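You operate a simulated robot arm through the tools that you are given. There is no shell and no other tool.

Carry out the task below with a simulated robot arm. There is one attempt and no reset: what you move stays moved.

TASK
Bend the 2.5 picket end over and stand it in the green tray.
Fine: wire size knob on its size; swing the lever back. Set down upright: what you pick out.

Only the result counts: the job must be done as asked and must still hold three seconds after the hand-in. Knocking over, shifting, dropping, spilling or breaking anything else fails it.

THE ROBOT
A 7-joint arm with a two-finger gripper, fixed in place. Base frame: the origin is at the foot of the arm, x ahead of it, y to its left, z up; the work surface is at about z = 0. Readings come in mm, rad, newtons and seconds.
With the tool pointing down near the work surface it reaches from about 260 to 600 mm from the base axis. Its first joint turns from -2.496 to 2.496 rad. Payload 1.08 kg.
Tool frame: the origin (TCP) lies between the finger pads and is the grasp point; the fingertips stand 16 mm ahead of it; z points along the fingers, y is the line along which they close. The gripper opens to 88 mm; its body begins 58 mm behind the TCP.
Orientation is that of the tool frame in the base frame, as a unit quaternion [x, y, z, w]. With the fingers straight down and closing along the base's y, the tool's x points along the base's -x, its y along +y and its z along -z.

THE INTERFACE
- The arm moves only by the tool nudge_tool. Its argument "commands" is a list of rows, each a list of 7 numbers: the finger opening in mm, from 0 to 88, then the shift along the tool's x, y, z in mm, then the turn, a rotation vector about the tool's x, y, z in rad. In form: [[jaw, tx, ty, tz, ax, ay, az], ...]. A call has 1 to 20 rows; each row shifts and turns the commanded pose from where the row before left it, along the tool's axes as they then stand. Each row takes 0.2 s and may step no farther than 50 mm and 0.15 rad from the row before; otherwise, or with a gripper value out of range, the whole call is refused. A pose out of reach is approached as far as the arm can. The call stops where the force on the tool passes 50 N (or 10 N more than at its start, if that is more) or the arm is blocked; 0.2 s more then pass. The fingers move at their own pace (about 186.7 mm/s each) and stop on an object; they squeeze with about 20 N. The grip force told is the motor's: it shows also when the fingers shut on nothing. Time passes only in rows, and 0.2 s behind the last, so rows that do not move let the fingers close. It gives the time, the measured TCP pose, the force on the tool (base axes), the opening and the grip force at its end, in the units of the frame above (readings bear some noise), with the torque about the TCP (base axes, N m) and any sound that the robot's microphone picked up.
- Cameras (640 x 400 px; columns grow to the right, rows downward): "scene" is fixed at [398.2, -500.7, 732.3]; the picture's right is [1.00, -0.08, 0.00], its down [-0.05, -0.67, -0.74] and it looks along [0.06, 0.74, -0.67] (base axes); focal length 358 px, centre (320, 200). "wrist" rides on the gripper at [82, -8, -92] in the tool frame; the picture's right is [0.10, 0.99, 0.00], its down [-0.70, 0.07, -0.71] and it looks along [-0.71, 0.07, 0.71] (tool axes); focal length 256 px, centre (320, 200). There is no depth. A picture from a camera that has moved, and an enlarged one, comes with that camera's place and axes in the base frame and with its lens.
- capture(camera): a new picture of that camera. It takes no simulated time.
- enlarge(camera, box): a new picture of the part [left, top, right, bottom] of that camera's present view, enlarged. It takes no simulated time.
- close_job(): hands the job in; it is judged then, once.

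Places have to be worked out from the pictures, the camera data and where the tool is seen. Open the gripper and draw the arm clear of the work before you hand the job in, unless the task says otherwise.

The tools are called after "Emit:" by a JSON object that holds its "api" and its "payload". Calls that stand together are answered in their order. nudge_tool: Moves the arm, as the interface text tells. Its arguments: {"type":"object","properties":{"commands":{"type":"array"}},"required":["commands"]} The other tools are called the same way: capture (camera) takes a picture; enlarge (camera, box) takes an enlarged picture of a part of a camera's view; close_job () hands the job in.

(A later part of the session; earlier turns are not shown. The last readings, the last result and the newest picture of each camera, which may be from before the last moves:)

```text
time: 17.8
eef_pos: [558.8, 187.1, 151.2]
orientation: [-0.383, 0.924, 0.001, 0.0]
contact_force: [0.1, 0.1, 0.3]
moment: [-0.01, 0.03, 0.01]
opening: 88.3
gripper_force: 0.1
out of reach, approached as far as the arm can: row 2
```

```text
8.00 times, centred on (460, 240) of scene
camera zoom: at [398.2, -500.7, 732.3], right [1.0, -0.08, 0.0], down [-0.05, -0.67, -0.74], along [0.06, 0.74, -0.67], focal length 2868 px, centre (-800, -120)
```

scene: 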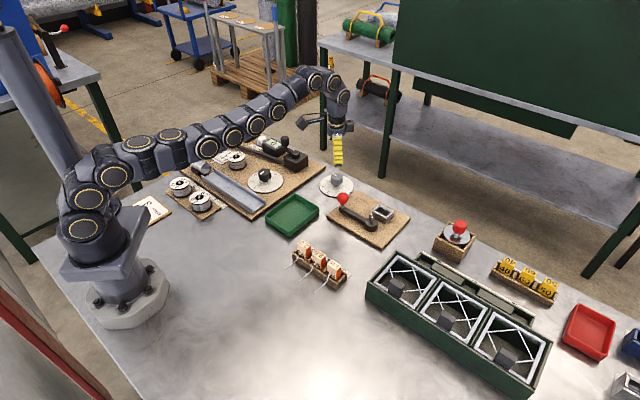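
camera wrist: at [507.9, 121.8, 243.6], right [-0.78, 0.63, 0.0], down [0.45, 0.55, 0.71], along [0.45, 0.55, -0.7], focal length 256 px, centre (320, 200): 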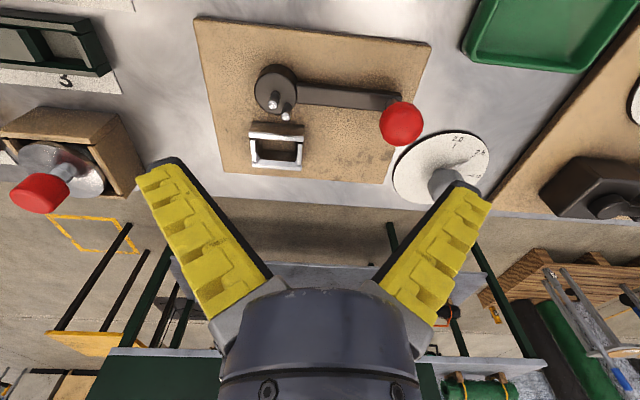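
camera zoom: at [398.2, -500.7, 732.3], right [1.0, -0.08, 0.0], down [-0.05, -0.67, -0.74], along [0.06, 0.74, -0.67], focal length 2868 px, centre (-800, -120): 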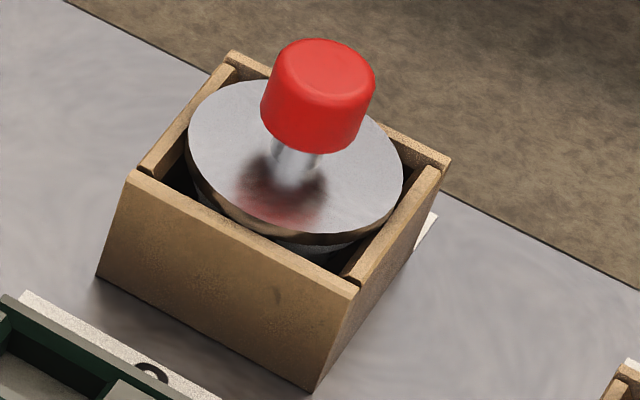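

The card reads "BENDS" with rows I can't see because the arm's foot hides it, and it may tell how many bends each wire size needs. I swing the hand over there, high up, to read it with the wrist camera.

Emit:
{"api": "nudge_tool", "payload": {"commands": [[88, 26.38, 38.46, -9.15, 0, 0, 0], [88, 26.38, 38.46, -9.15, 0, 0, 0], [88, 26.38, 38.46, -9.15, 0, 0, 0], [88, 26.38, 38.46, -9.15, 0, 0, 0], [88, 26.38, 38.46, -9.15, 0, 0, 0], [88, 26.38, 38.46, -9.15, 0, 0, 0], [88, 26.38, 38.46, -9.15, 0, 0, 0], [88, 26.38, 38.46, -9.15, 0, 0, 0], [88, 26.38, 38.46, -9.15, 0, 0, 0], [88, 26.38, 38.46, -9.15, 0, 0, 0], [88, 0, 0, 0, 0, 0, 0]]}}

Emit:
{"api": "capture", "payload": {"camera": "wrist"}}

Emit:
{"api": "capture", "payload": {"camera": "scene"}}

```text
time: 20.2
eef_pos: [86.3, 278.3, 240.6]
orientation: [-0.366, 0.929, 0.021, -0.043]
contact_force: [0.1, 0.3, -1.5]
moment: [-0.01, -0.03, -0.02]
opening: 88.0
gripper_force: 0.0
```

```text
taken
camera wrist: at [40.2, 214.5, 335.8], right [-0.75, 0.66, 0.08], down [0.53, 0.53, 0.67], along [0.4, 0.54, -0.74], focal length 256 px, centre (320, 200)
```

wrist: 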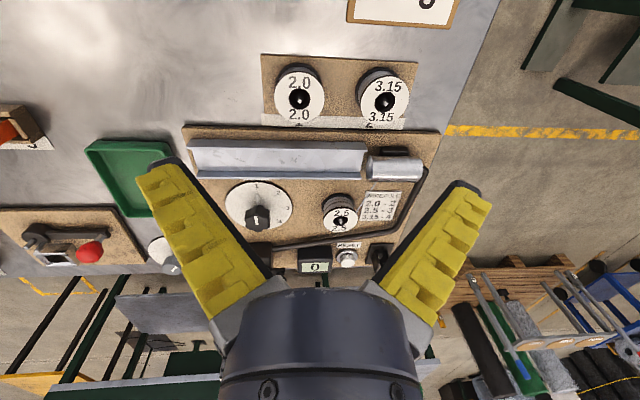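

```text
taken
```

scene: 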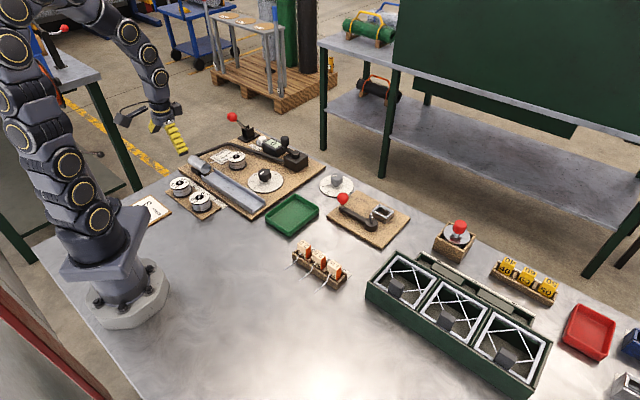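

Nearly there: the card is at the top edge of the view. I shift about 105 mm further in -x.

Emit:
{"api": "nudge_tool", "payload": {"commands": [[88, 23.8, 26.2, -6.7, 0, 0, 0], [88, 23.8, 26.2, -6.7, 0, 0, 0], [88, 23.8, 26.2, -6.7, 0, 0, 0], [88, 0, 0, 0, 0, 0, 0]]}}

Emit:
{"api": "capture", "payload": {"camera": "wrist"}}

Emit:
{"api": "enlarge", "payload": {"camera": "wrist", "box": [180, 0, 400, 137]}}

```text
time: 20.9
eef_pos: [-41.1, 277.5, 241.4]
orientation: [-0.348, 0.92, 0.031, -0.179]
contact_force: [-0.7, 0.0, 1.1]
moment: [0.02, -0.02, 0.01]
opening: 88.1
gripper_force: 0.1
stopped in row 3: the arm was blocked; the commanded pose is now the measured one
```

```text
taken
camera wrist: at [-60.8, 224.9, 351.1], right [-0.7, 0.69, 0.21], down [0.69, 0.56, 0.46], along [0.2, 0.47, -0.86], focal length 256 px, centre (320, 200)
```

wrist: 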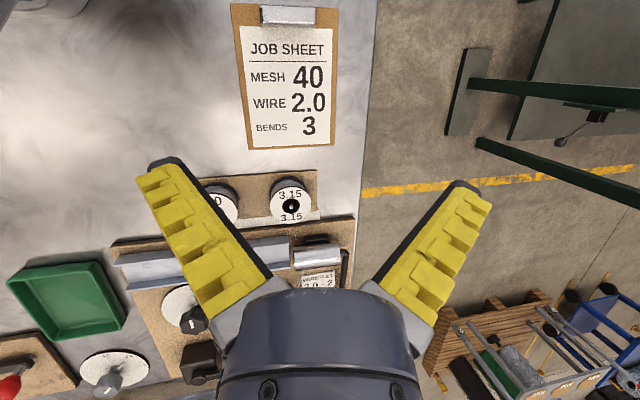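

```text
2.91 times, centred on (290, 68) of wrist
camera zoom: at [-60.8, 224.9, 351.1], right [-0.7, 0.69, 0.21], down [0.69, 0.56, 0.46], along [0.2, 0.47, -0.86], focal length 745 px, centre (407, 582)
```

zoom: 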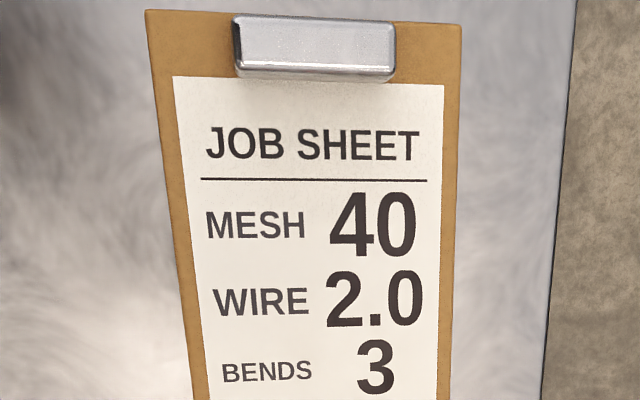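

The job sheet (mesh 40, wire 2.0, bends 3) belongs to other work and doesn't change my task. I go back the way I came and restore the tool to vertical.

Emit:
{"api": "nudge_tool", "payload": {"commands": [[88, -23.7, -25, -15.3, 0, 0, 0], [88, -23.7, -25, -15.3, 0, 0, 0], [88, -23.7, -25, -15.3, 0, 0, 0], [88, -23.7, -25, -15.3, 0, 0, 0], [88, 0, 0, 0, 0.062, -0.105, 0], [88, 0, 0, 0, 0.062, -0.105, 0], [88, 0, 0, 0, 0.062, -0.105, 0], [88, 0, 0, 0, 0, 0, 0]]}}

```text
time: 22.7
eef_pos: [105.3, 266.9, 243.5]
orientation: [-0.341, 0.94, 0.004, -0.028]
contact_force: [0.3, 0.1, 1.0]
moment: [0.03, -0.01, -0.01]
opening: 87.9
gripper_force: 0.0
```

I travel back toward the lever's ball at (521, 238, 61), fix the residual tilt, and yaw to -45° so the fingers can straddle the ball with the camera facing the pivot.

Emit:
{"api": "nudge_tool", "payload": {"commands": [[88, -32.2, -31.2, 3.1, 0, 0, 0], [88, -32.2, -31.2, 3.1, 0, 0, 0], [88, -32.2, -31.2, 3.1, 0, 0, 0], [88, -32.2, -31.2, 3.1, 0, 0, 0], [88, -32.2, -31.2, 3.1, 0, 0, 0], [88, -32.2, -31.2, 3.1, 0, 0, 0], [88, -32.2, -31.2, 3.1, 0, 0, 0], [88, -32.2, -31.2, 3.1, 0, 0, 0], [88, -32.2, -31.2, 3.1, 0.0266, -0.05, 0], [88, 0, 0, 0, 0, 0, 0.148], [88, 0, 0, 0, 0, 0, 0.148], [88, 0, 0, 0, 0, 0, 0.148], [88, 0, 0, 0, 0, 0, 0.148], [88, 0, 0, 0, 0, 0, 0.148], [88, 0, 0, 0, 0, 0, 0.148], [88, 0, 0, 0, 0, 0, 0.148], [88, 0, 0, 0, 0, 0, 0.148], [88, 0, 0, 0, 0, 0, 0.148], [88, 0, 0, 0, 0, 0, 0.148]]}}

Emit:
{"api": "capture", "payload": {"camera": "wrist"}}

```text
time: 26.7
eef_pos: [509.7, 250.2, 226.3]
orientation: [0.371, 0.928, 0.018, 0.024]
contact_force: [-0.3, -0.2, -0.7]
moment: [-0.03, -0.02, 0.0]
opening: 88.0
gripper_force: 0.1
```

```text
taken
camera wrist: at [440.6, 298.6, 314.6], right [0.61, 0.79, 0.05], down [0.52, -0.44, 0.73], along [0.6, -0.42, -0.68], focal length 256 px, centre (320, 200)
```

wrist: 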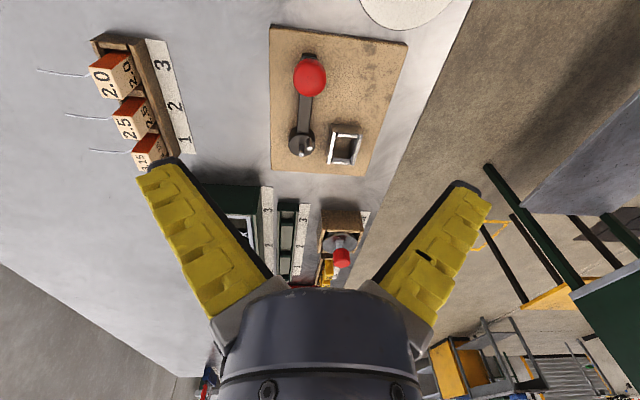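

I remove the small residual tilt and descend to z≈100 above the ball, then check alignment.

Emit:
{"api": "nudge_tool", "payload": {"commands": [[88, 0, 0, 0, 0.051, 0.031, 0.024], [88, -5.6, -0.1, 42, 0, 0, 0], [88, -5.6, -0.1, 42, 0, 0, 0], [88, -5.6, -0.1, 42, 0, 0, 0], [88, 0, 0, 0, 0, 0, 0]]}}

Emit:
{"api": "capture", "payload": {"camera": "wrist"}}

```text
time: 27.9
eef_pos: [524.9, 239.7, 100.3]
orientation: [0.381, 0.925, 0.001, 0.0]
contact_force: [-0.4, -0.4, 0.1]
moment: [-0.02, 0.02, 0.02]
opening: 87.9
gripper_force: 0.1
```

```text
taken
camera wrist: at [460.5, 290.0, 191.7], right [0.63, 0.78, 0.0], down [0.55, -0.44, 0.71], along [0.55, -0.44, -0.7], focal length 256 px, centre (320, 200)
```

wrist: 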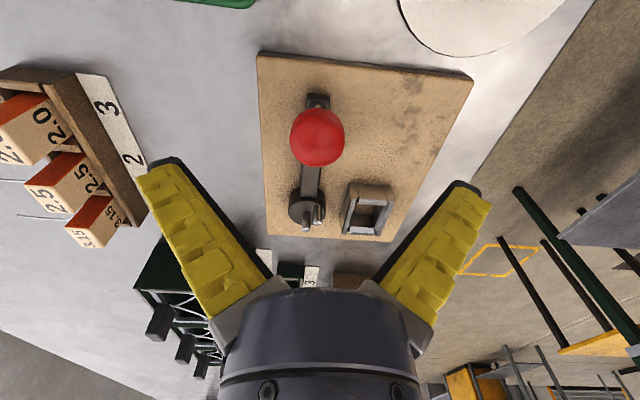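

The ball is confirmed at e-frame match (521, 238, 61); I shift 4 mm and descend so that the open fingers straddle the ball.

Emit:
{"api": "nudge_tool", "payload": {"commands": [[88, 1.7, -3.6, 0, 0, 0, 0], [88, 0, 0, 21, 0, 0, 0], [88, 0, 0, 21, 0, 0, 0], [60, 0, 0, 0, 0, 0, 0], [45, 0, 0, 0, 0, 0, 0], [45, 0, 0, 0, 0, 0, 0]]}}

Emit:
{"api": "capture", "payload": {"camera": "wrist"}}

Emit:
{"api": "enlarge", "payload": {"camera": "scene", "box": [310, 160, 438, 240]}}

```text
time: 29.3
eef_pos: [518.5, 237.4, 57.7]
orientation: [0.38, 0.925, 0.0, 0.0]
contact_force: [-0.9, 0.1, -0.4]
moment: [0.0, 0.01, 0.0]
opening: 49.8
gripper_force: 3.3
```

```text
taken
camera wrist: at [456.1, 288.6, 149.2], right [0.63, 0.78, 0.0], down [0.55, -0.44, 0.71], along [0.55, -0.44, -0.7], focal length 256 px, centre (320, 200)
```

wrist: 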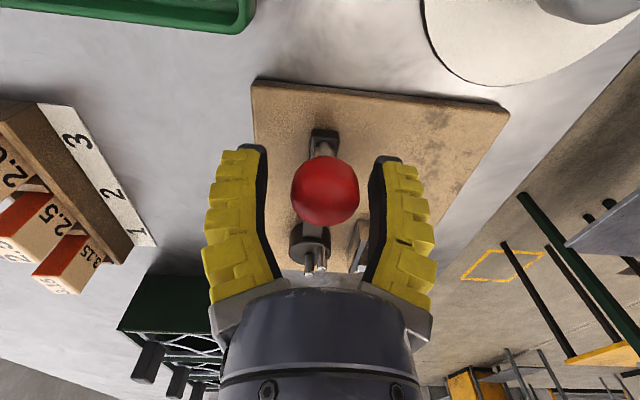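

```text
5.00 times, centred on (374, 200) of scene
camera zoom: at [398.2, -500.7, 732.3], right [1.0, -0.08, 0.0], down [-0.05, -0.67, -0.74], along [0.06, 0.74, -0.67], focal length 1792 px, centre (50, 200)
```

zoom: 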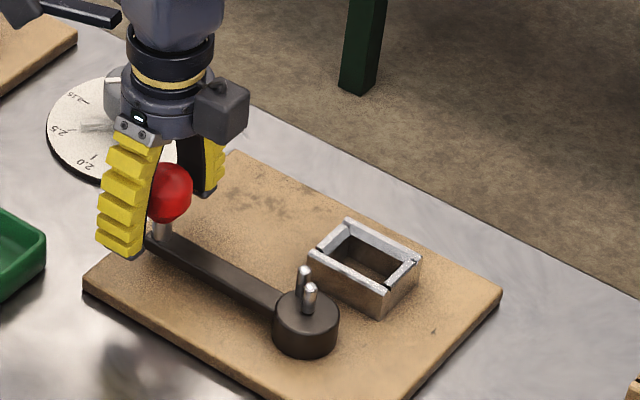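

The fingers cage the ball. I try an unloaded swing to learn how the lever and pins move: 0.4 rad counter-clockwise along its arc.

Emit:
{"api": "nudge_tool", "payload": {"commands": [[45, -0.5, -10, 0, 0, 0, -0.1], [45, -0.5, -10, 0, 0, 0, -0.1], [45, -0.5, -10, 0, 0, 0, -0.1], [45, -0.5, -10, 0, 0, 0, -0.1], [45, 0, 0, 0, 0, 0, 0]]}}

Emit:
{"api": "capture", "payload": {"camera": "wrist"}}

Emit:
{"api": "enlarge", "payload": {"camera": "scene", "box": [310, 160, 438, 240]}}

```text
time: 30.5
eef_pos: [498.2, 203.3, 59.6]
orientation: [0.188, 0.982, -0.001, 0.0]
contact_force: [1.1, 1.3, 0.4]
moment: [0.01, 0.01, -0.02]
opening: 49.9
gripper_force: 3.6
```

```text
taken
camera wrist: at [419.1, 224.9, 150.6], right [0.27, 0.96, 0.0], down [0.68, -0.19, 0.71], along [0.68, -0.19, -0.7], focal length 256 px, centre (320, 200)
```

wrist: 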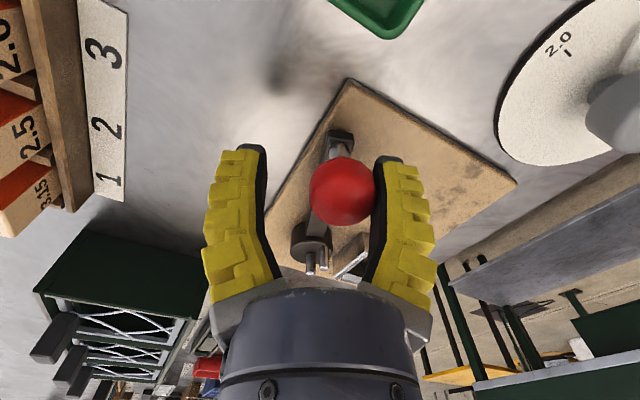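

```text
5.00 times, centred on (374, 200) of scene
camera zoom: at [398.2, -500.7, 732.3], right [1.0, -0.08, 0.0], down [-0.05, -0.67, -0.74], along [0.06, 0.74, -0.67], focal length 1792 px, centre (50, 200)
```

zoom: 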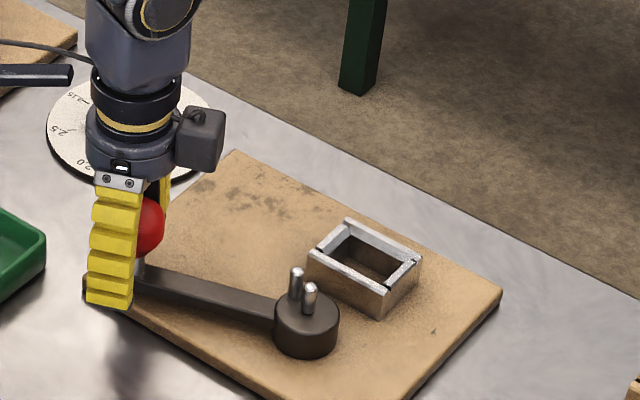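

The lever turns freely and the outer pin turns with it around the centre pin. I continue the swing by 0.9 rad.

Emit:
{"api": "nudge_tool", "payload": {"commands": [[45, -0.5, -10, 0, 0, 0, -0.1], [45, -0.5, -10, 0, 0, 0, -0.1], [45, -0.5, -10, 0, 0, 0, -0.1], [45, -0.5, -10, 0, 0, 0, -0.1], [45, -0.5, -10, 0, 0, 0, -0.1], [45, -0.5, -10, 0, 0, 0, -0.1], [45, -0.5, -10, 0, 0, 0, -0.1], [45, -0.5, -10, 0, 0, 0, -0.1], [45, -0.5, -10, 0, 0, 0, -0.1], [45, 0, 0, 0, 0, 0, 0]]}}

Emit:
{"api": "capture", "payload": {"camera": "wrist"}}

Emit:
{"api": "enlarge", "payload": {"camera": "scene", "box": [310, 160, 438, 240]}}

```text
time: 32.7
eef_pos: [504.9, 115.9, 56.8]
orientation: [-0.257, 0.966, 0.0, 0.001]
contact_force: [-0.3, 0.6, -0.7]
moment: [0.0, -0.01, 0.01]
opening: 50.4
gripper_force: 3.9
```

```text
taken
camera wrist: at [438.7, 67.2, 148.2], right [-0.58, 0.81, 0.0], down [0.57, 0.41, 0.71], along [0.58, 0.41, -0.7], focal length 256 px, centre (320, 200)
```

wrist: 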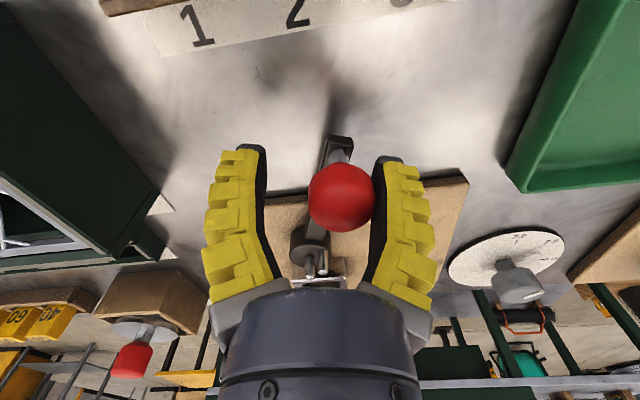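

```text
5.00 times, centred on (374, 200) of scene
camera zoom: at [398.2, -500.7, 732.3], right [1.0, -0.08, 0.0], down [-0.05, -0.67, -0.74], along [0.06, 0.74, -0.67], focal length 1792 px, centre (50, 200)
```

zoom: 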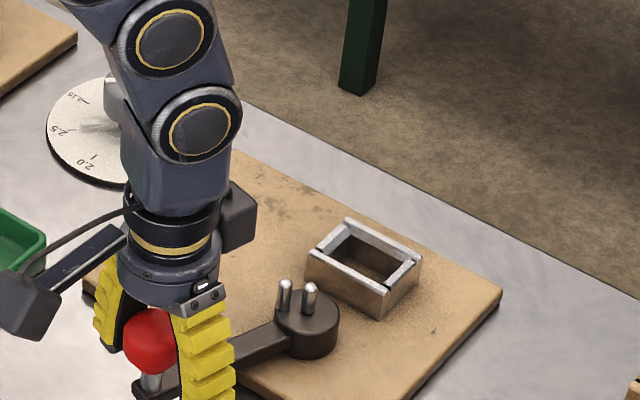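

Still free; at about 75° the outer pin has moved to the far side. I continue another 0.9 rad, watching for a stop.

Emit:
{"api": "nudge_tool", "payload": {"commands": [[45, -0.5, -10, 0, 0, 0, -0.1], [45, -0.5, -10, 0, 0, 0, -0.1], [45, -0.5, -10, 0, 0, 0, -0.1], [45, -0.5, -10, 0, 0, 0, -0.1], [45, -0.5, -10, 0, 0, 0, -0.1], [45, -0.5, -10, 0, 0, 0, -0.1], [45, -0.5, -10, 0, 0, 0, -0.1], [45, -0.5, -10, 0, 0, 0, -0.1], [45, -0.5, -10, 0, 0, 0, -0.1], [45, 0, 0, 0, 0, 0, 0]]}}

Emit:
{"api": "capture", "payload": {"camera": "wrist"}}

Emit:
{"api": "enlarge", "payload": {"camera": "scene", "box": [310, 160, 438, 240]}}

```text
time: 34.9
eef_pos: [576.1, 67.9, 59.4]
orientation: [-0.652, 0.758, 0.0, 0.0]
contact_force: [-0.3, -0.1, 0.4]
moment: [-0.01, 0.03, 0.02]
opening: 50.2
gripper_force: 3.5
```

```text
taken
camera wrist: at [572.9, -14.4, 149.6], right [-1.0, 0.05, 0.0], down [0.03, 0.7, 0.71], along [0.03, 0.71, -0.7], focal length 256 px, centre (320, 200)
```

wrist: 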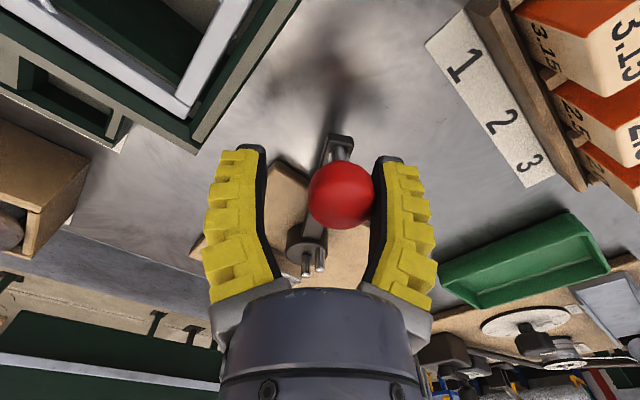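

```text
5.00 times, centred on (374, 200) of scene
camera zoom: at [398.2, -500.7, 732.3], right [1.0, -0.08, 0.0], down [-0.05, -0.67, -0.74], along [0.06, 0.74, -0.67], focal length 1792 px, centre (50, 200)
```

zoom: 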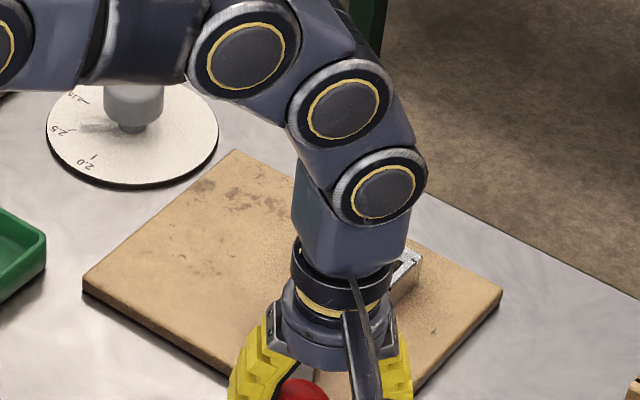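

Still no stop at about 125°. I swing two more small steps to see whether a stop appears near the reach limit.

Emit:
{"api": "nudge_tool", "payload": {"commands": [[45, -0.5, -10, 0, 0, 0, -0.1], [45, -0.5, -10, 0, 0, 0, -0.1], [45, 0, 0, 0, 0, 0, 0]]}}

Emit:
{"api": "enlarge", "payload": {"camera": "wrist", "box": [260, 180, 380, 290]}}

```text
time: 35.7
eef_pos: [593.3, 71.5, 56.0]
orientation: [0.727, -0.687, -0.006, 0.002]
contact_force: [-36.0, 13.9, -7.4]
moment: [-0.19, -0.79, -0.48]
opening: 76.6
gripper_force: 19.6
```

```text
3.64 times, centred on (320, 235) of wrist
camera zoom: at [606.7, -11.0, 147.6], right [-0.99, -0.16, 0.01], down [-0.1, 0.69, 0.71], along [-0.12, 0.7, -0.7], focal length 931 px, centre (320, 73)
```

zoom: 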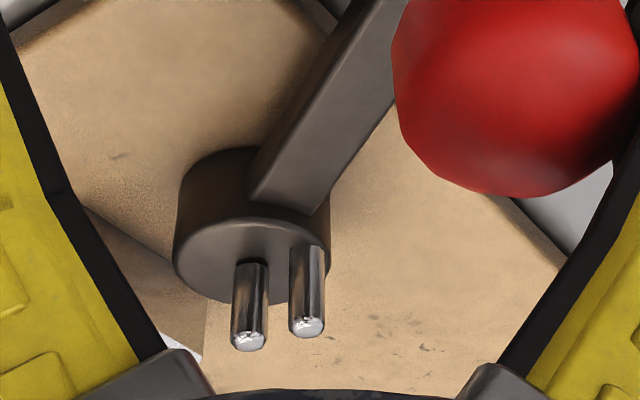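

A firm stop appears: the lever's travel is about 120° and the fingers met it, so I now know its range. I swing the lever back along the same arc toward rest.

Emit:
{"api": "nudge_tool", "payload": {"commands": [[50, -0.5, 10, 0, 0, 0, 0.1], [50, -0.5, 10, 0, 0, 0, 0.1], [45, -0.5, 10, 0, 0, 0, 0.1], [45, -0.5, 10, 0, 0, 0, 0.1], [45, -0.5, 10, 0, 0, 0, 0.1], [45, -0.5, 10, 0, 0, 0, 0.1], [45, -0.5, 10, 0, 0, 0, 0.1], [45, -0.5, 10, 0, 0, 0, 0.1], [45, -0.5, 10, 0, 0, 0, 0.1], [45, -0.5, 10, 0, 0, 0, 0.1], [45, -0.5, 10, 0, 0, 0, 0.1], [45, -0.5, 10, 0, 0, 0, 0.1], [45, -0.5, 10, 0, 0, 0, 0.1], [45, -0.5, 10, 0, 0, 0, 0.1], [45, -0.5, 10, 0, 0, 0, 0.1], [45, -0.5, 10, 0, 0, 0, 0.1], [45, 0, 0, 0, 0, 0, 0]]}}

Emit:
{"api": "capture", "payload": {"camera": "wrist"}}

Emit:
{"api": "enlarge", "payload": {"camera": "scene", "box": [310, 160, 438, 240]}}

```text
time: 39.3
eef_pos: [491.7, 164.6, 57.3]
orientation: [-0.009, 1.0, 0.0, 0.0]
contact_force: [-0.2, 0.1, -0.1]
moment: [-0.01, -0.02, 0.0]
opening: 50.2
gripper_force: 3.3
```

```text
taken
camera wrist: at [409.7, 154.4, 148.3], right [-0.12, 0.99, 0.0], down [0.7, 0.09, 0.71], along [0.7, 0.09, -0.7], focal length 256 px, centre (320, 200)
```

wrist: 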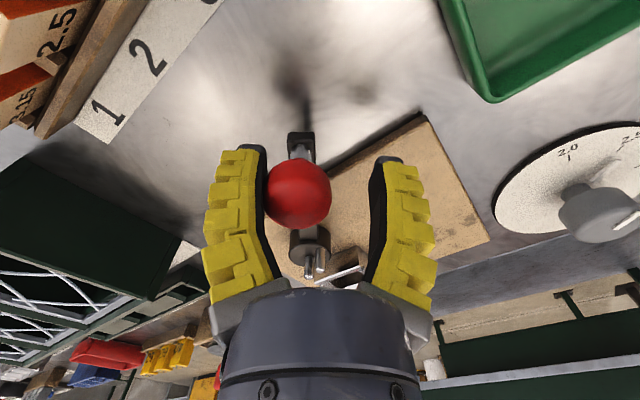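

```text
5.00 times, centred on (374, 200) of scene
camera zoom: at [398.2, -500.7, 732.3], right [1.0, -0.08, 0.0], down [-0.05, -0.67, -0.74], along [0.06, 0.74, -0.67], focal length 1792 px, centre (50, 200)
```

zoom: 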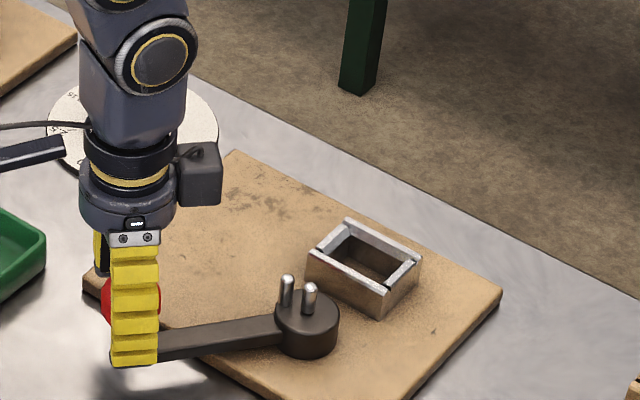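

The lever follows back nicely. I continue the last 0.8 rad plus a little for the slack of the cage.

Emit:
{"api": "nudge_tool", "payload": {"commands": [[45, -0.5, 10, 0, 0, 0, 0.1], [45, -0.5, 10, 0, 0, 0, 0.1], [45, -0.5, 10, 0, 0, 0, 0.1], [45, -0.5, 10, 0, 0, 0, 0.1], [45, -0.5, 10, 0, 0, 0, 0.1], [45, -0.5, 10, 0, 0, 0, 0.1], [45, -0.5, 10, 0, 0, 0, 0.1], [45, -0.5, 10, 0, 0, 0, 0.1], [45, 0, 7, 0, 0, 0, 0], [45, 0, 0, 0, 0, 0, 0]]}}

Emit:
{"api": "capture", "payload": {"camera": "wrist"}}

Emit:
{"api": "enlarge", "payload": {"camera": "scene", "box": [310, 160, 438, 240]}}

```text
time: 41.5
eef_pos: [525.4, 242.1, 58.2]
orientation: [0.38, 0.925, 0.0, 0.0]
contact_force: [-1.1, -0.2, -0.6]
moment: [-0.02, 0.02, 0.02]
opening: 49.9
gripper_force: 3.7
```

```text
taken
camera wrist: at [461.0, 293.5, 149.1], right [0.63, 0.78, 0.0], down [0.55, -0.44, 0.71], along [0.55, -0.45, -0.7], focal length 256 px, centre (320, 200)
```

wrist: 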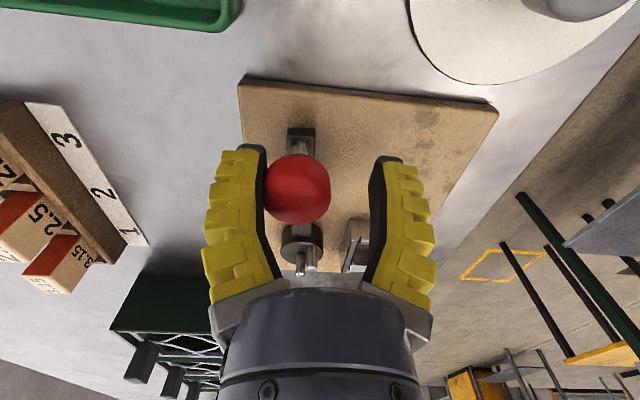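

```text
5.00 times, centred on (374, 200) of scene
camera zoom: at [398.2, -500.7, 732.3], right [1.0, -0.08, 0.0], down [-0.05, -0.67, -0.74], along [0.06, 0.74, -0.67], focal length 1792 px, centre (50, 200)
```

zoom: 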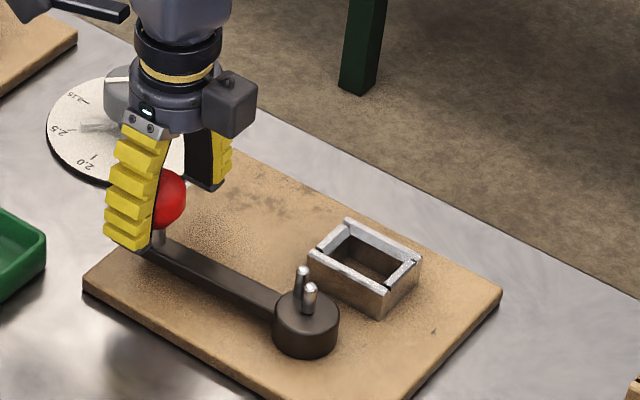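

The lever is back within a degree or two of its rest. I nudge a few mm further to feel whether it sits against its rest stop.

Emit:
{"api": "nudge_tool", "payload": {"commands": [[45, 0, 3, 0, 0, 0, 0], [45, 0, 2, 0, 0, 0, 0], [45, 0, 0, 0, 0, 0, 0]]}}

Emit:
{"api": "enlarge", "payload": {"camera": "scene", "box": [310, 160, 438, 240]}}

```text
time: 42.3
eef_pos: [528.2, 244.9, 57.5]
orientation: [0.38, 0.925, 0.0, 0.0]
contact_force: [-0.7, -1.1, -0.4]
moment: [-0.01, 0.02, -0.02]
opening: 50.1
gripper_force: 3.7
```

```text
5.00 times, centred on (374, 200) of scene
camera zoom: at [398.2, -500.7, 732.3], right [1.0, -0.08, 0.0], down [-0.05, -0.67, -0.74], along [0.06, 0.74, -0.67], focal length 1792 px, centre (50, 200)
```

zoom: 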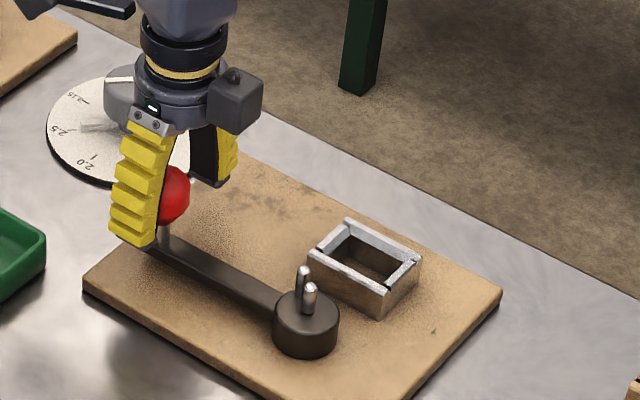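

The lever rests where it started to within about a degree. I open, lift clear, and move above the rack's 2.5 block with the same yaw (fingers closing front-to-back).

Emit:
{"api": "nudge_tool", "payload": {"commands": [[88, 0, -3, 0, 0, 0, 0], [88, 0, 0, 0, 0, 0, 0], [88, 0, 0, -38, 0, 0, 0], [88, 0, 0, -38, 0, 0, 0], [88, -15.3, -40.2, -3.6, 0, 0, 0], [88, -15.3, -40.2, -3.6, 0, 0, 0], [88, -15.3, -40.2, -3.6, 0, 0, 0], [88, -15.3, -40.2, -3.6, 0, 0, 0], [88, -15.3, -40.2, -3.6, 0, 0, 0], [88, 0, 0, 0, 0, 0, 0]]}}

Emit:
{"api": "capture", "payload": {"camera": "wrist"}}

Emit:
{"api": "enlarge", "payload": {"camera": "wrist", "box": [220, 40, 420, 165]}}

```text
time: 44.5
eef_pos: [439.1, 45.7, 150.2]
orientation: [0.38, 0.925, 0.0, 0.0]
contact_force: [-0.5, 0.1, 0.3]
moment: [-0.01, -0.03, 0.03]
opening: 87.9
gripper_force: 0.0
```

```text
taken
camera wrist: at [376.4, 97.6, 241.4], right [0.63, 0.78, 0.0], down [0.55, -0.44, 0.71], along [0.55, -0.44, -0.7], focal length 256 px, centre (320, 200)
```

wrist: 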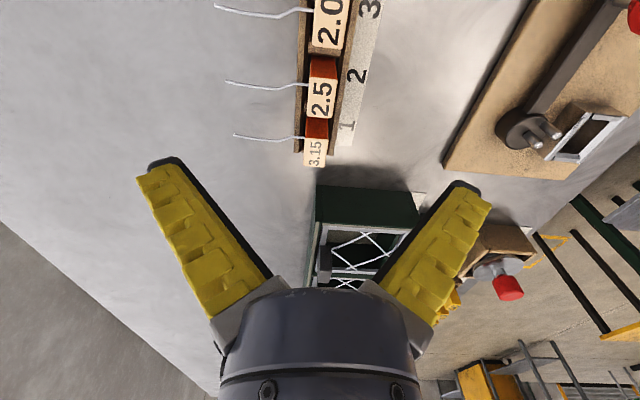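

```text
3.20 times, centred on (320, 102) of wrist
camera zoom: at [376.4, 97.6, 241.4], right [0.63, 0.78, 0.0], down [0.55, -0.44, 0.71], along [0.55, -0.44, -0.7], focal length 819 px, centre (320, 512)
```

zoom: 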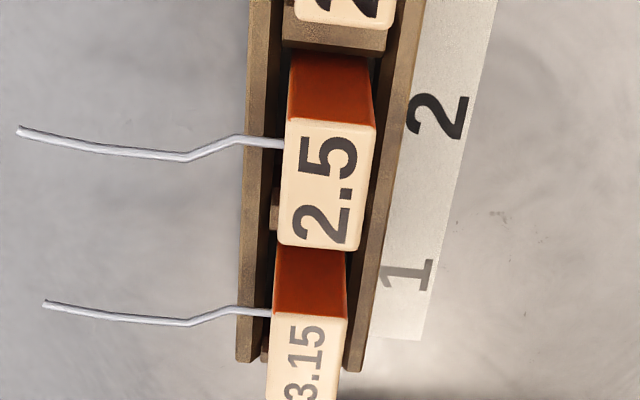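

The 2.5 block's top is ~29 × 19 mm centred about 3 mm from the TCP, with the wire leaving at z≈33 toward the left of the view. I descend with fingertips to z≈40 (above the wire) and close front-to-back on the block.

Emit:
{"api": "nudge_tool", "payload": {"commands": [[88, 2.5, 1.3, 30, 0, 0, 0], [88, 0, 0, 30, 0, 0, 0], [60, 0, 0, 20, 0, 0, 0], [60, 0, 0, 14, 0, 0, 0], [60, 0, 0, 0, 0, 0, 0]]}}

Emit:
{"api": "capture", "payload": {"camera": "wrist"}}

Emit:
{"api": "enlarge", "payload": {"camera": "scene", "box": [285, 225, 365, 275]}}

```text
time: 45.7
eef_pos: [439.4, 49.8, 57.0]
orientation: [0.38, 0.925, 0.0, 0.001]
contact_force: [-0.6, -0.4, -0.9]
moment: [-0.03, -0.01, 0.0]
opening: 63.8
gripper_force: 2.3
```

```text
taken
camera wrist: at [375.0, 100.8, 149.1], right [0.63, 0.78, 0.0], down [0.55, -0.44, 0.71], along [0.55, -0.44, -0.7], focal length 256 px, centre (320, 200)
```

wrist: 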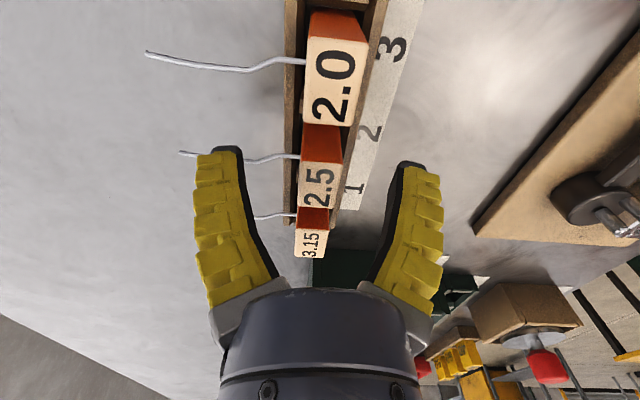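

```text
8.00 times, centred on (325, 250) of scene
camera zoom: at [398.2, -500.7, 732.3], right [1.0, -0.08, 0.0], down [-0.05, -0.67, -0.74], along [0.06, 0.74, -0.67], focal length 2868 px, centre (280, -200)
```

zoom: 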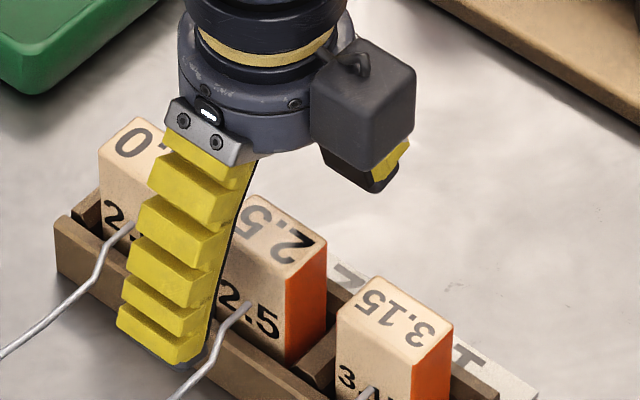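

The TCP coincides with the block's top centre in both views, and the fingertips are above the wire. I close on the block.

Emit:
{"api": "nudge_tool", "payload": {"commands": [[40, 0, 0, 0, 0, 0, 0], [20, 0, 0, 0, 0, 0, 0], [10, 0, 0, 0, 0, 0, 0], [10, 0, 0, 0, 0, 0, 0]]}}

Emit:
{"api": "capture", "payload": {"camera": "wrist"}}

Emit:
{"api": "enlarge", "payload": {"camera": "scene", "box": [285, 225, 365, 275]}}

```text
time: 46.7
eef_pos: [439.5, 49.5, 58.6]
orientation: [0.38, 0.925, 0.001, 0.001]
contact_force: [-3.1, -0.8, 15.2]
moment: [-0.02, 0.07, 0.04]
opening: 12.1
gripper_force: 20.1
```

```text
taken
camera wrist: at [375.2, 100.9, 149.6], right [0.63, 0.78, 0.0], down [0.55, -0.44, 0.71], along [0.55, -0.44, -0.7], focal length 256 px, centre (320, 200)
```

wrist: 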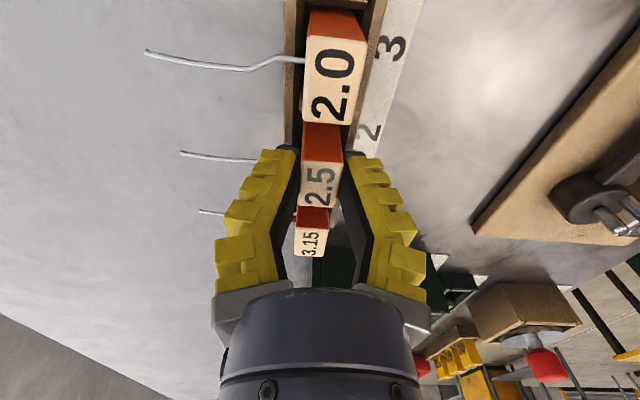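

```text
8.00 times, centred on (325, 250) of scene
camera zoom: at [398.2, -500.7, 732.3], right [1.0, -0.08, 0.0], down [-0.05, -0.67, -0.74], along [0.06, 0.74, -0.67], focal length 2868 px, centre (280, -200)
```

zoom: 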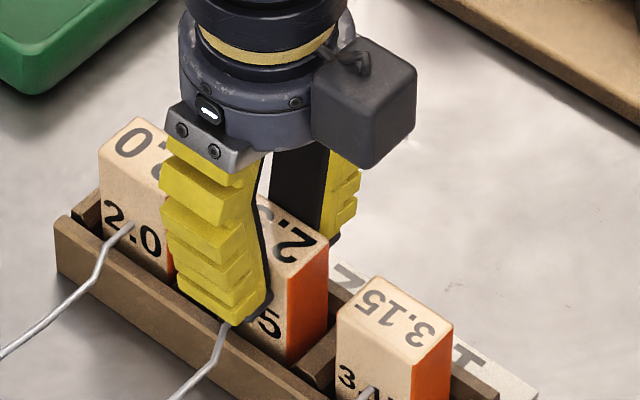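

The fingers hold the block (reading 12 mm with 20 N), but there is an upward force of 15 N, so I look closely whether a fingertip touches the wire or rack.

Emit:
{"api": "enlarge", "payload": {"camera": "wrist", "box": [240, 130, 400, 230]}}

Emit:
{"api": "enlarge", "payload": {"camera": "scene", "box": [300, 245, 340, 270]}}

```text
4.00 times, centred on (320, 180) of wrist
camera zoom: at [375.2, 100.9, 149.6], right [0.63, 0.78, 0.0], down [0.55, -0.44, 0.71], along [0.55, -0.44, -0.7], focal length 1024 px, centre (320, 280)
```

zoom: 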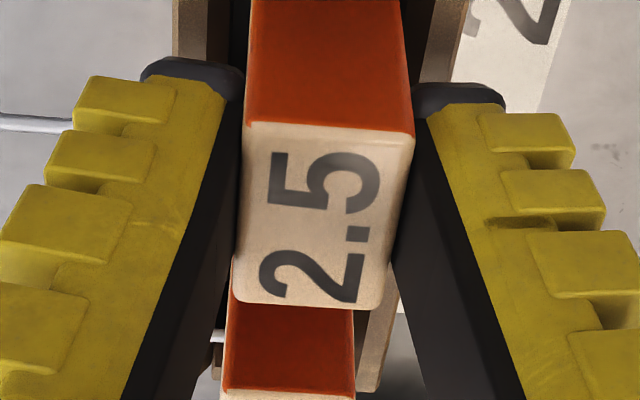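

```text
16.00 times, centred on (320, 258) of scene
camera zoom: at [398.2, -500.7, 732.3], right [1.0, -0.08, 0.0], down [-0.05, -0.67, -0.74], along [0.06, 0.74, -0.67], focal length 5736 px, centre (320, -720)
```

zoom: 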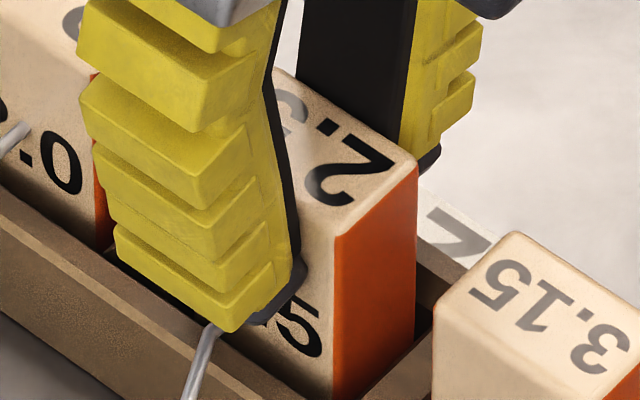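

The front fingertip seems to sit right on the wire's root. I reopen slightly, rise 5 mm, and close again higher on the block.

Emit:
{"api": "nudge_tool", "payload": {"commands": [[40, 0, 0, 0, 0, 0, 0], [40, 0, 0, -4, 0, 0, 0], [40, 0, 0, 0, 0, 0, 0], [20, 0, 0, 0, 0, 0, 0], [8, 0, 0, 0, 0, 0, 0], [8, 0, 0, 0, 0, 0, 0]]}}

Emit:
{"api": "enlarge", "payload": {"camera": "scene", "box": [300, 245, 340, 270]}}

```text
time: 48.1
eef_pos: [439.5, 48.6, 62.1]
orientation: [0.381, 0.925, 0.0, 0.002]
contact_force: [-3.1, 1.4, 15.6]
moment: [0.07, 0.06, -0.04]
opening: 12.2
gripper_force: 20.6
```

```text
16.00 times, centred on (320, 258) of scene
camera zoom: at [398.2, -500.7, 732.3], right [1.0, -0.08, 0.0], down [-0.05, -0.67, -0.74], along [0.06, 0.74, -0.67], focal length 5736 px, centre (320, -720)
```

zoom: 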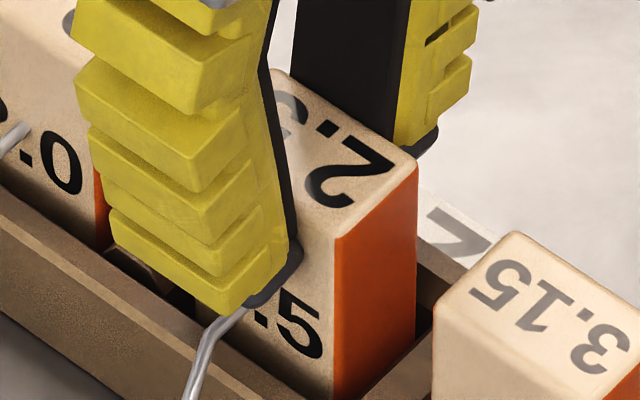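

The upward force is the same although the tip is now clear of the wire, so it's just the closing fingers pressing the block onto the rack floor. I lift the block out straight up.

Emit:
{"api": "nudge_tool", "payload": {"commands": [[8, 0, 0, -5, 0, 0, 0], [8, 0, 0, -10, 0, 0, 0], [8, 0, 0, -25, 0, 0, 0], [8, 0, 0, -30, 0, 0, 0], [8, 0, 0, -30, 0, 0, 0], [8, 0, 0, 0, 0, 0, 0]]}}

Emit:
{"api": "capture", "payload": {"camera": "wrist"}}

Emit:
{"api": "enlarge", "payload": {"camera": "scene", "box": [272, 205, 368, 265]}}

```text
time: 49.5
eef_pos: [439.6, 52.1, 161.2]
orientation: [0.381, 0.925, 0.0, 0.001]
contact_force: [0.1, -0.7, -0.7]
moment: [-0.03, 0.03, 0.03]
opening: 11.4
gripper_force: 6.3
```

```text
taken
camera wrist: at [374.9, 103.8, 254.3], right [0.63, 0.78, 0.0], down [0.55, -0.44, 0.71], along [0.55, -0.44, -0.7], focal length 256 px, centre (320, 200)
```

wrist: 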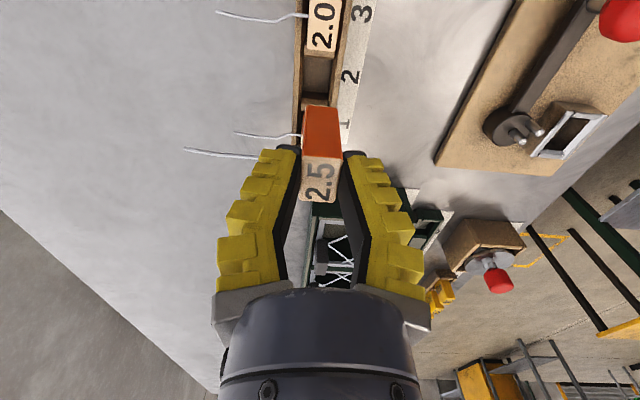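

```text
6.67 times, centred on (320, 235) of scene
camera zoom: at [398.2, -500.7, 732.3], right [1.0, -0.08, 0.0], down [-0.05, -0.67, -0.74], along [0.06, 0.74, -0.67], focal length 2390 px, centre (320, -33)
```

zoom: 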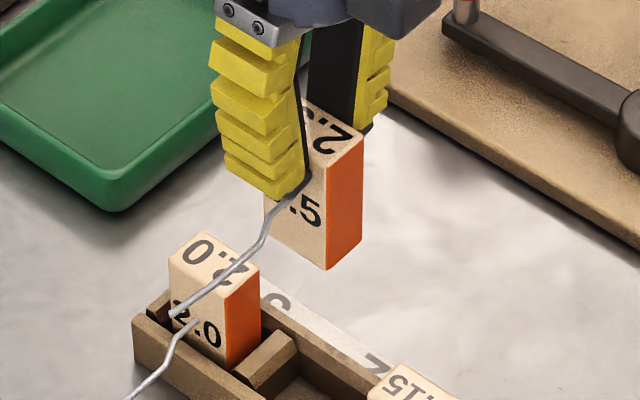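

The block is out, about 45 mm tall, wire intact. Because the socket lies beyond tool-down reach, I will set the block upright on the free strip of table at (484, 145) and re-grip it on its sides with a leaning tool; first I carry it there and lower to just above the table.

Emit:
{"api": "nudge_tool", "payload": {"commands": [[8, 11.3, 32.4, 0, 0, 0, 0], [8, 11.3, 32.4, 0, 0, 0, 0], [8, 11.4, 32.5, 0, 0, 0, 0], [8, 0, 0, 35, 0, 0, 0], [8, 0, 0, 35, 0, 0, 0], [8, 0, 0, 30, 0, 0, 0], [8, 0, 0, 0, 0, 0, 0]]}}

Emit:
{"api": "capture", "payload": {"camera": "wrist"}}

Emit:
{"api": "enlarge", "payload": {"camera": "scene", "box": [300, 195, 396, 255]}}

```text
time: 51.1
eef_pos: [481.1, 142.4, 60.6]
orientation: [0.38, 0.925, 0.0, 0.0]
contact_force: [0.1, -0.1, -1.4]
moment: [0.01, 0.04, 0.03]
opening: 11.6
gripper_force: 6.2
```

```text
taken
camera wrist: at [418.2, 192.9, 152.7], right [0.63, 0.78, 0.0], down [0.55, -0.44, 0.71], along [0.55, -0.44, -0.7], focal length 256 px, centre (320, 200)
```

wrist: 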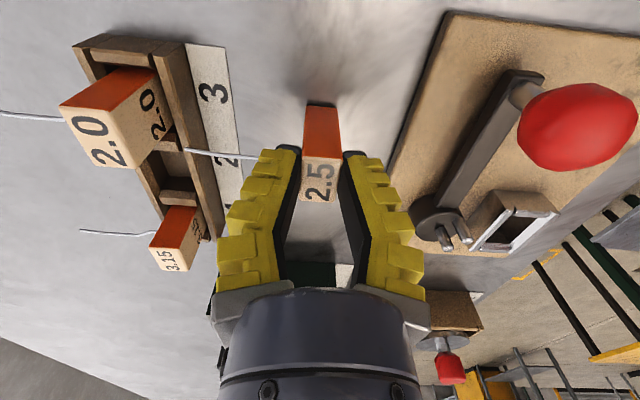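

```text
6.67 times, centred on (348, 225) of scene
camera zoom: at [398.2, -500.7, 732.3], right [1.0, -0.08, 0.0], down [-0.05, -0.67, -0.74], along [0.06, 0.74, -0.67], focal length 2390 px, centre (133, 33)
```

zoom: 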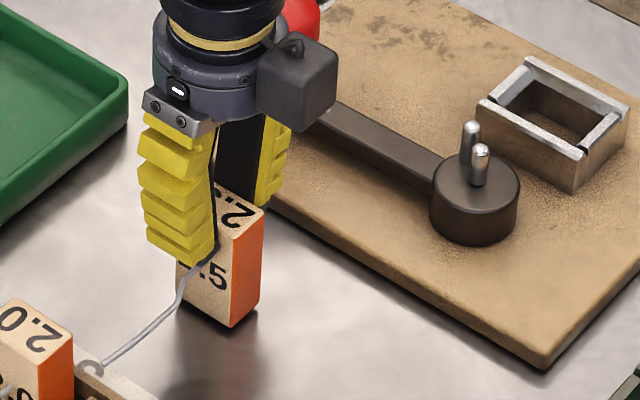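

The block hangs about 10 mm over the table. I shift 8 mm further from the rack and lower by 8 mm, watching the force.

Emit:
{"api": "nudge_tool", "payload": {"commands": [[8, 0, 8, 0, 0, 0, 0], [8, 0, 0, 4, 0, 0, 0], [8, 0, 0, 4, 0, 0, 0], [8, 0, 0, 0, 0, 0, 0]]}}

Emit:
{"api": "enlarge", "payload": {"camera": "scene", "box": [300, 205, 380, 255]}}

```text
time: 52.1
eef_pos: [488.0, 148.7, 55.0]
orientation: [0.381, 0.925, 0.002, 0.001]
contact_force: [0.5, -0.4, 14.4]
moment: [-0.07, -0.07, -0.03]
opening: 12.5
gripper_force: 20.0
```

```text
8.00 times, centred on (340, 230) of scene
camera zoom: at [398.2, -500.7, 732.3], right [1.0, -0.08, 0.0], down [-0.05, -0.67, -0.74], along [0.06, 0.74, -0.67], focal length 2868 px, centre (160, -40)
```

zoom: 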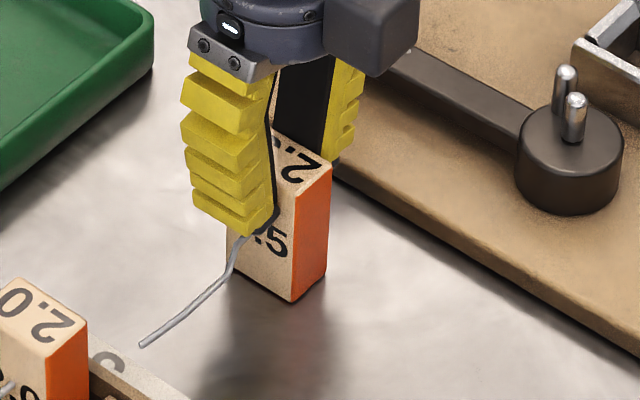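

The block stands on the table (14 N contact at TCP z=55). I open gently and lift straight up.

Emit:
{"api": "nudge_tool", "payload": {"commands": [[20, 0, 0, 0, 0, 0, 0], [35, 0, 0, 0, 0, 0, 0], [60, 0, 0, 0, 0, 0, 0], [60, 0, 0, -20, 0, 0, 0], [60, 0, 0, -40, 0, 0, 0], [60, 0, 0, -40, 0, 0, 0], [88, 0, 0, 0, 0, 0, 0]]}}

Emit:
{"api": "capture", "payload": {"camera": "wrist"}}

Emit:
{"api": "enlarge", "payload": {"camera": "scene", "box": [300, 205, 380, 255]}}

```text
time: 53.7
eef_pos: [488.2, 148.3, 155.6]
orientation: [0.381, 0.925, 0.0, 0.0]
contact_force: [0.2, -0.2, -0.8]
moment: [0.02, 0.0, 0.02]
opening: 88.2
gripper_force: 0.1
```

```text
taken
camera wrist: at [424.7, 199.0, 246.8], right [0.63, 0.78, 0.0], down [0.55, -0.44, 0.71], along [0.55, -0.44, -0.7], focal length 256 px, centre (320, 200)
```

wrist: 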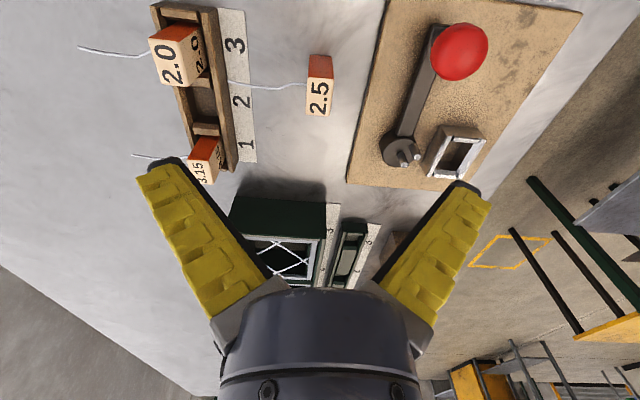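

```text
8.00 times, centred on (340, 230) of scene
camera zoom: at [398.2, -500.7, 732.3], right [1.0, -0.08, 0.0], down [-0.05, -0.67, -0.74], along [0.06, 0.74, -0.67], focal length 2868 px, centre (160, -40)
```

zoom: 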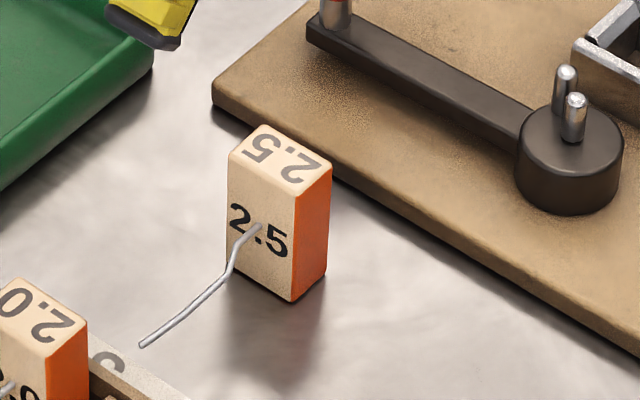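

The block stands upright and steady. I yaw the tool +90° and lean it 0.35 rad outward so that it can hold the block's side faces and still reach the socket.

Emit:
{"api": "nudge_tool", "payload": {"commands": [[88, 0, 0, 0, 0, 0, -0.1423], [88, 0, 0, 0, 0, 0, -0.1423], [88, 0, 0, 0, 0, 0, -0.1423], [88, 0, 0, 0, 0, 0, -0.1423], [88, 0, 0, 0, 0, 0, -0.1423], [88, 0, 0, 0, 0, 0, -0.1423], [88, 0, 0, 0, 0, 0, -0.1423], [88, 0, 0, 0, 0, 0, -0.1423], [88, 0, 0, 0, 0, 0, -0.1423], [88, 0, 0, 0, 0, 0, -0.1423], [88, 0, 0, 0, 0, 0, -0.1423], [88, 0, 0, 0, 0, -0.1167, 0], [88, 0, 0, 0, 0, -0.1167, 0], [88, 0, 0, 0, 0, -0.1167, 0], [88, 0, 0, 0, 0, 0, 0]]}}

Emit:
{"api": "capture", "payload": {"camera": "wrist"}}

```text
time: 56.9
eef_pos: [488.0, 148.7, 154.5]
orientation: [-0.377, 0.91, 0.067, 0.161]
contact_force: [0.6, -0.8, -0.1]
moment: [0.0, -0.03, 0.04]
opening: 88.1
gripper_force: 0.1
```

```text
taken
camera wrist: at [417.3, 65.2, 211.5], right [-0.77, 0.64, -0.04], down [0.24, 0.34, 0.91], along [0.59, 0.69, -0.42], focal length 256 px, centre (320, 200)
```

wrist: 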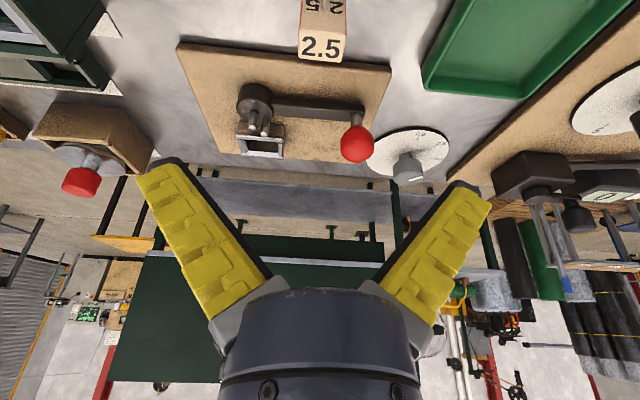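

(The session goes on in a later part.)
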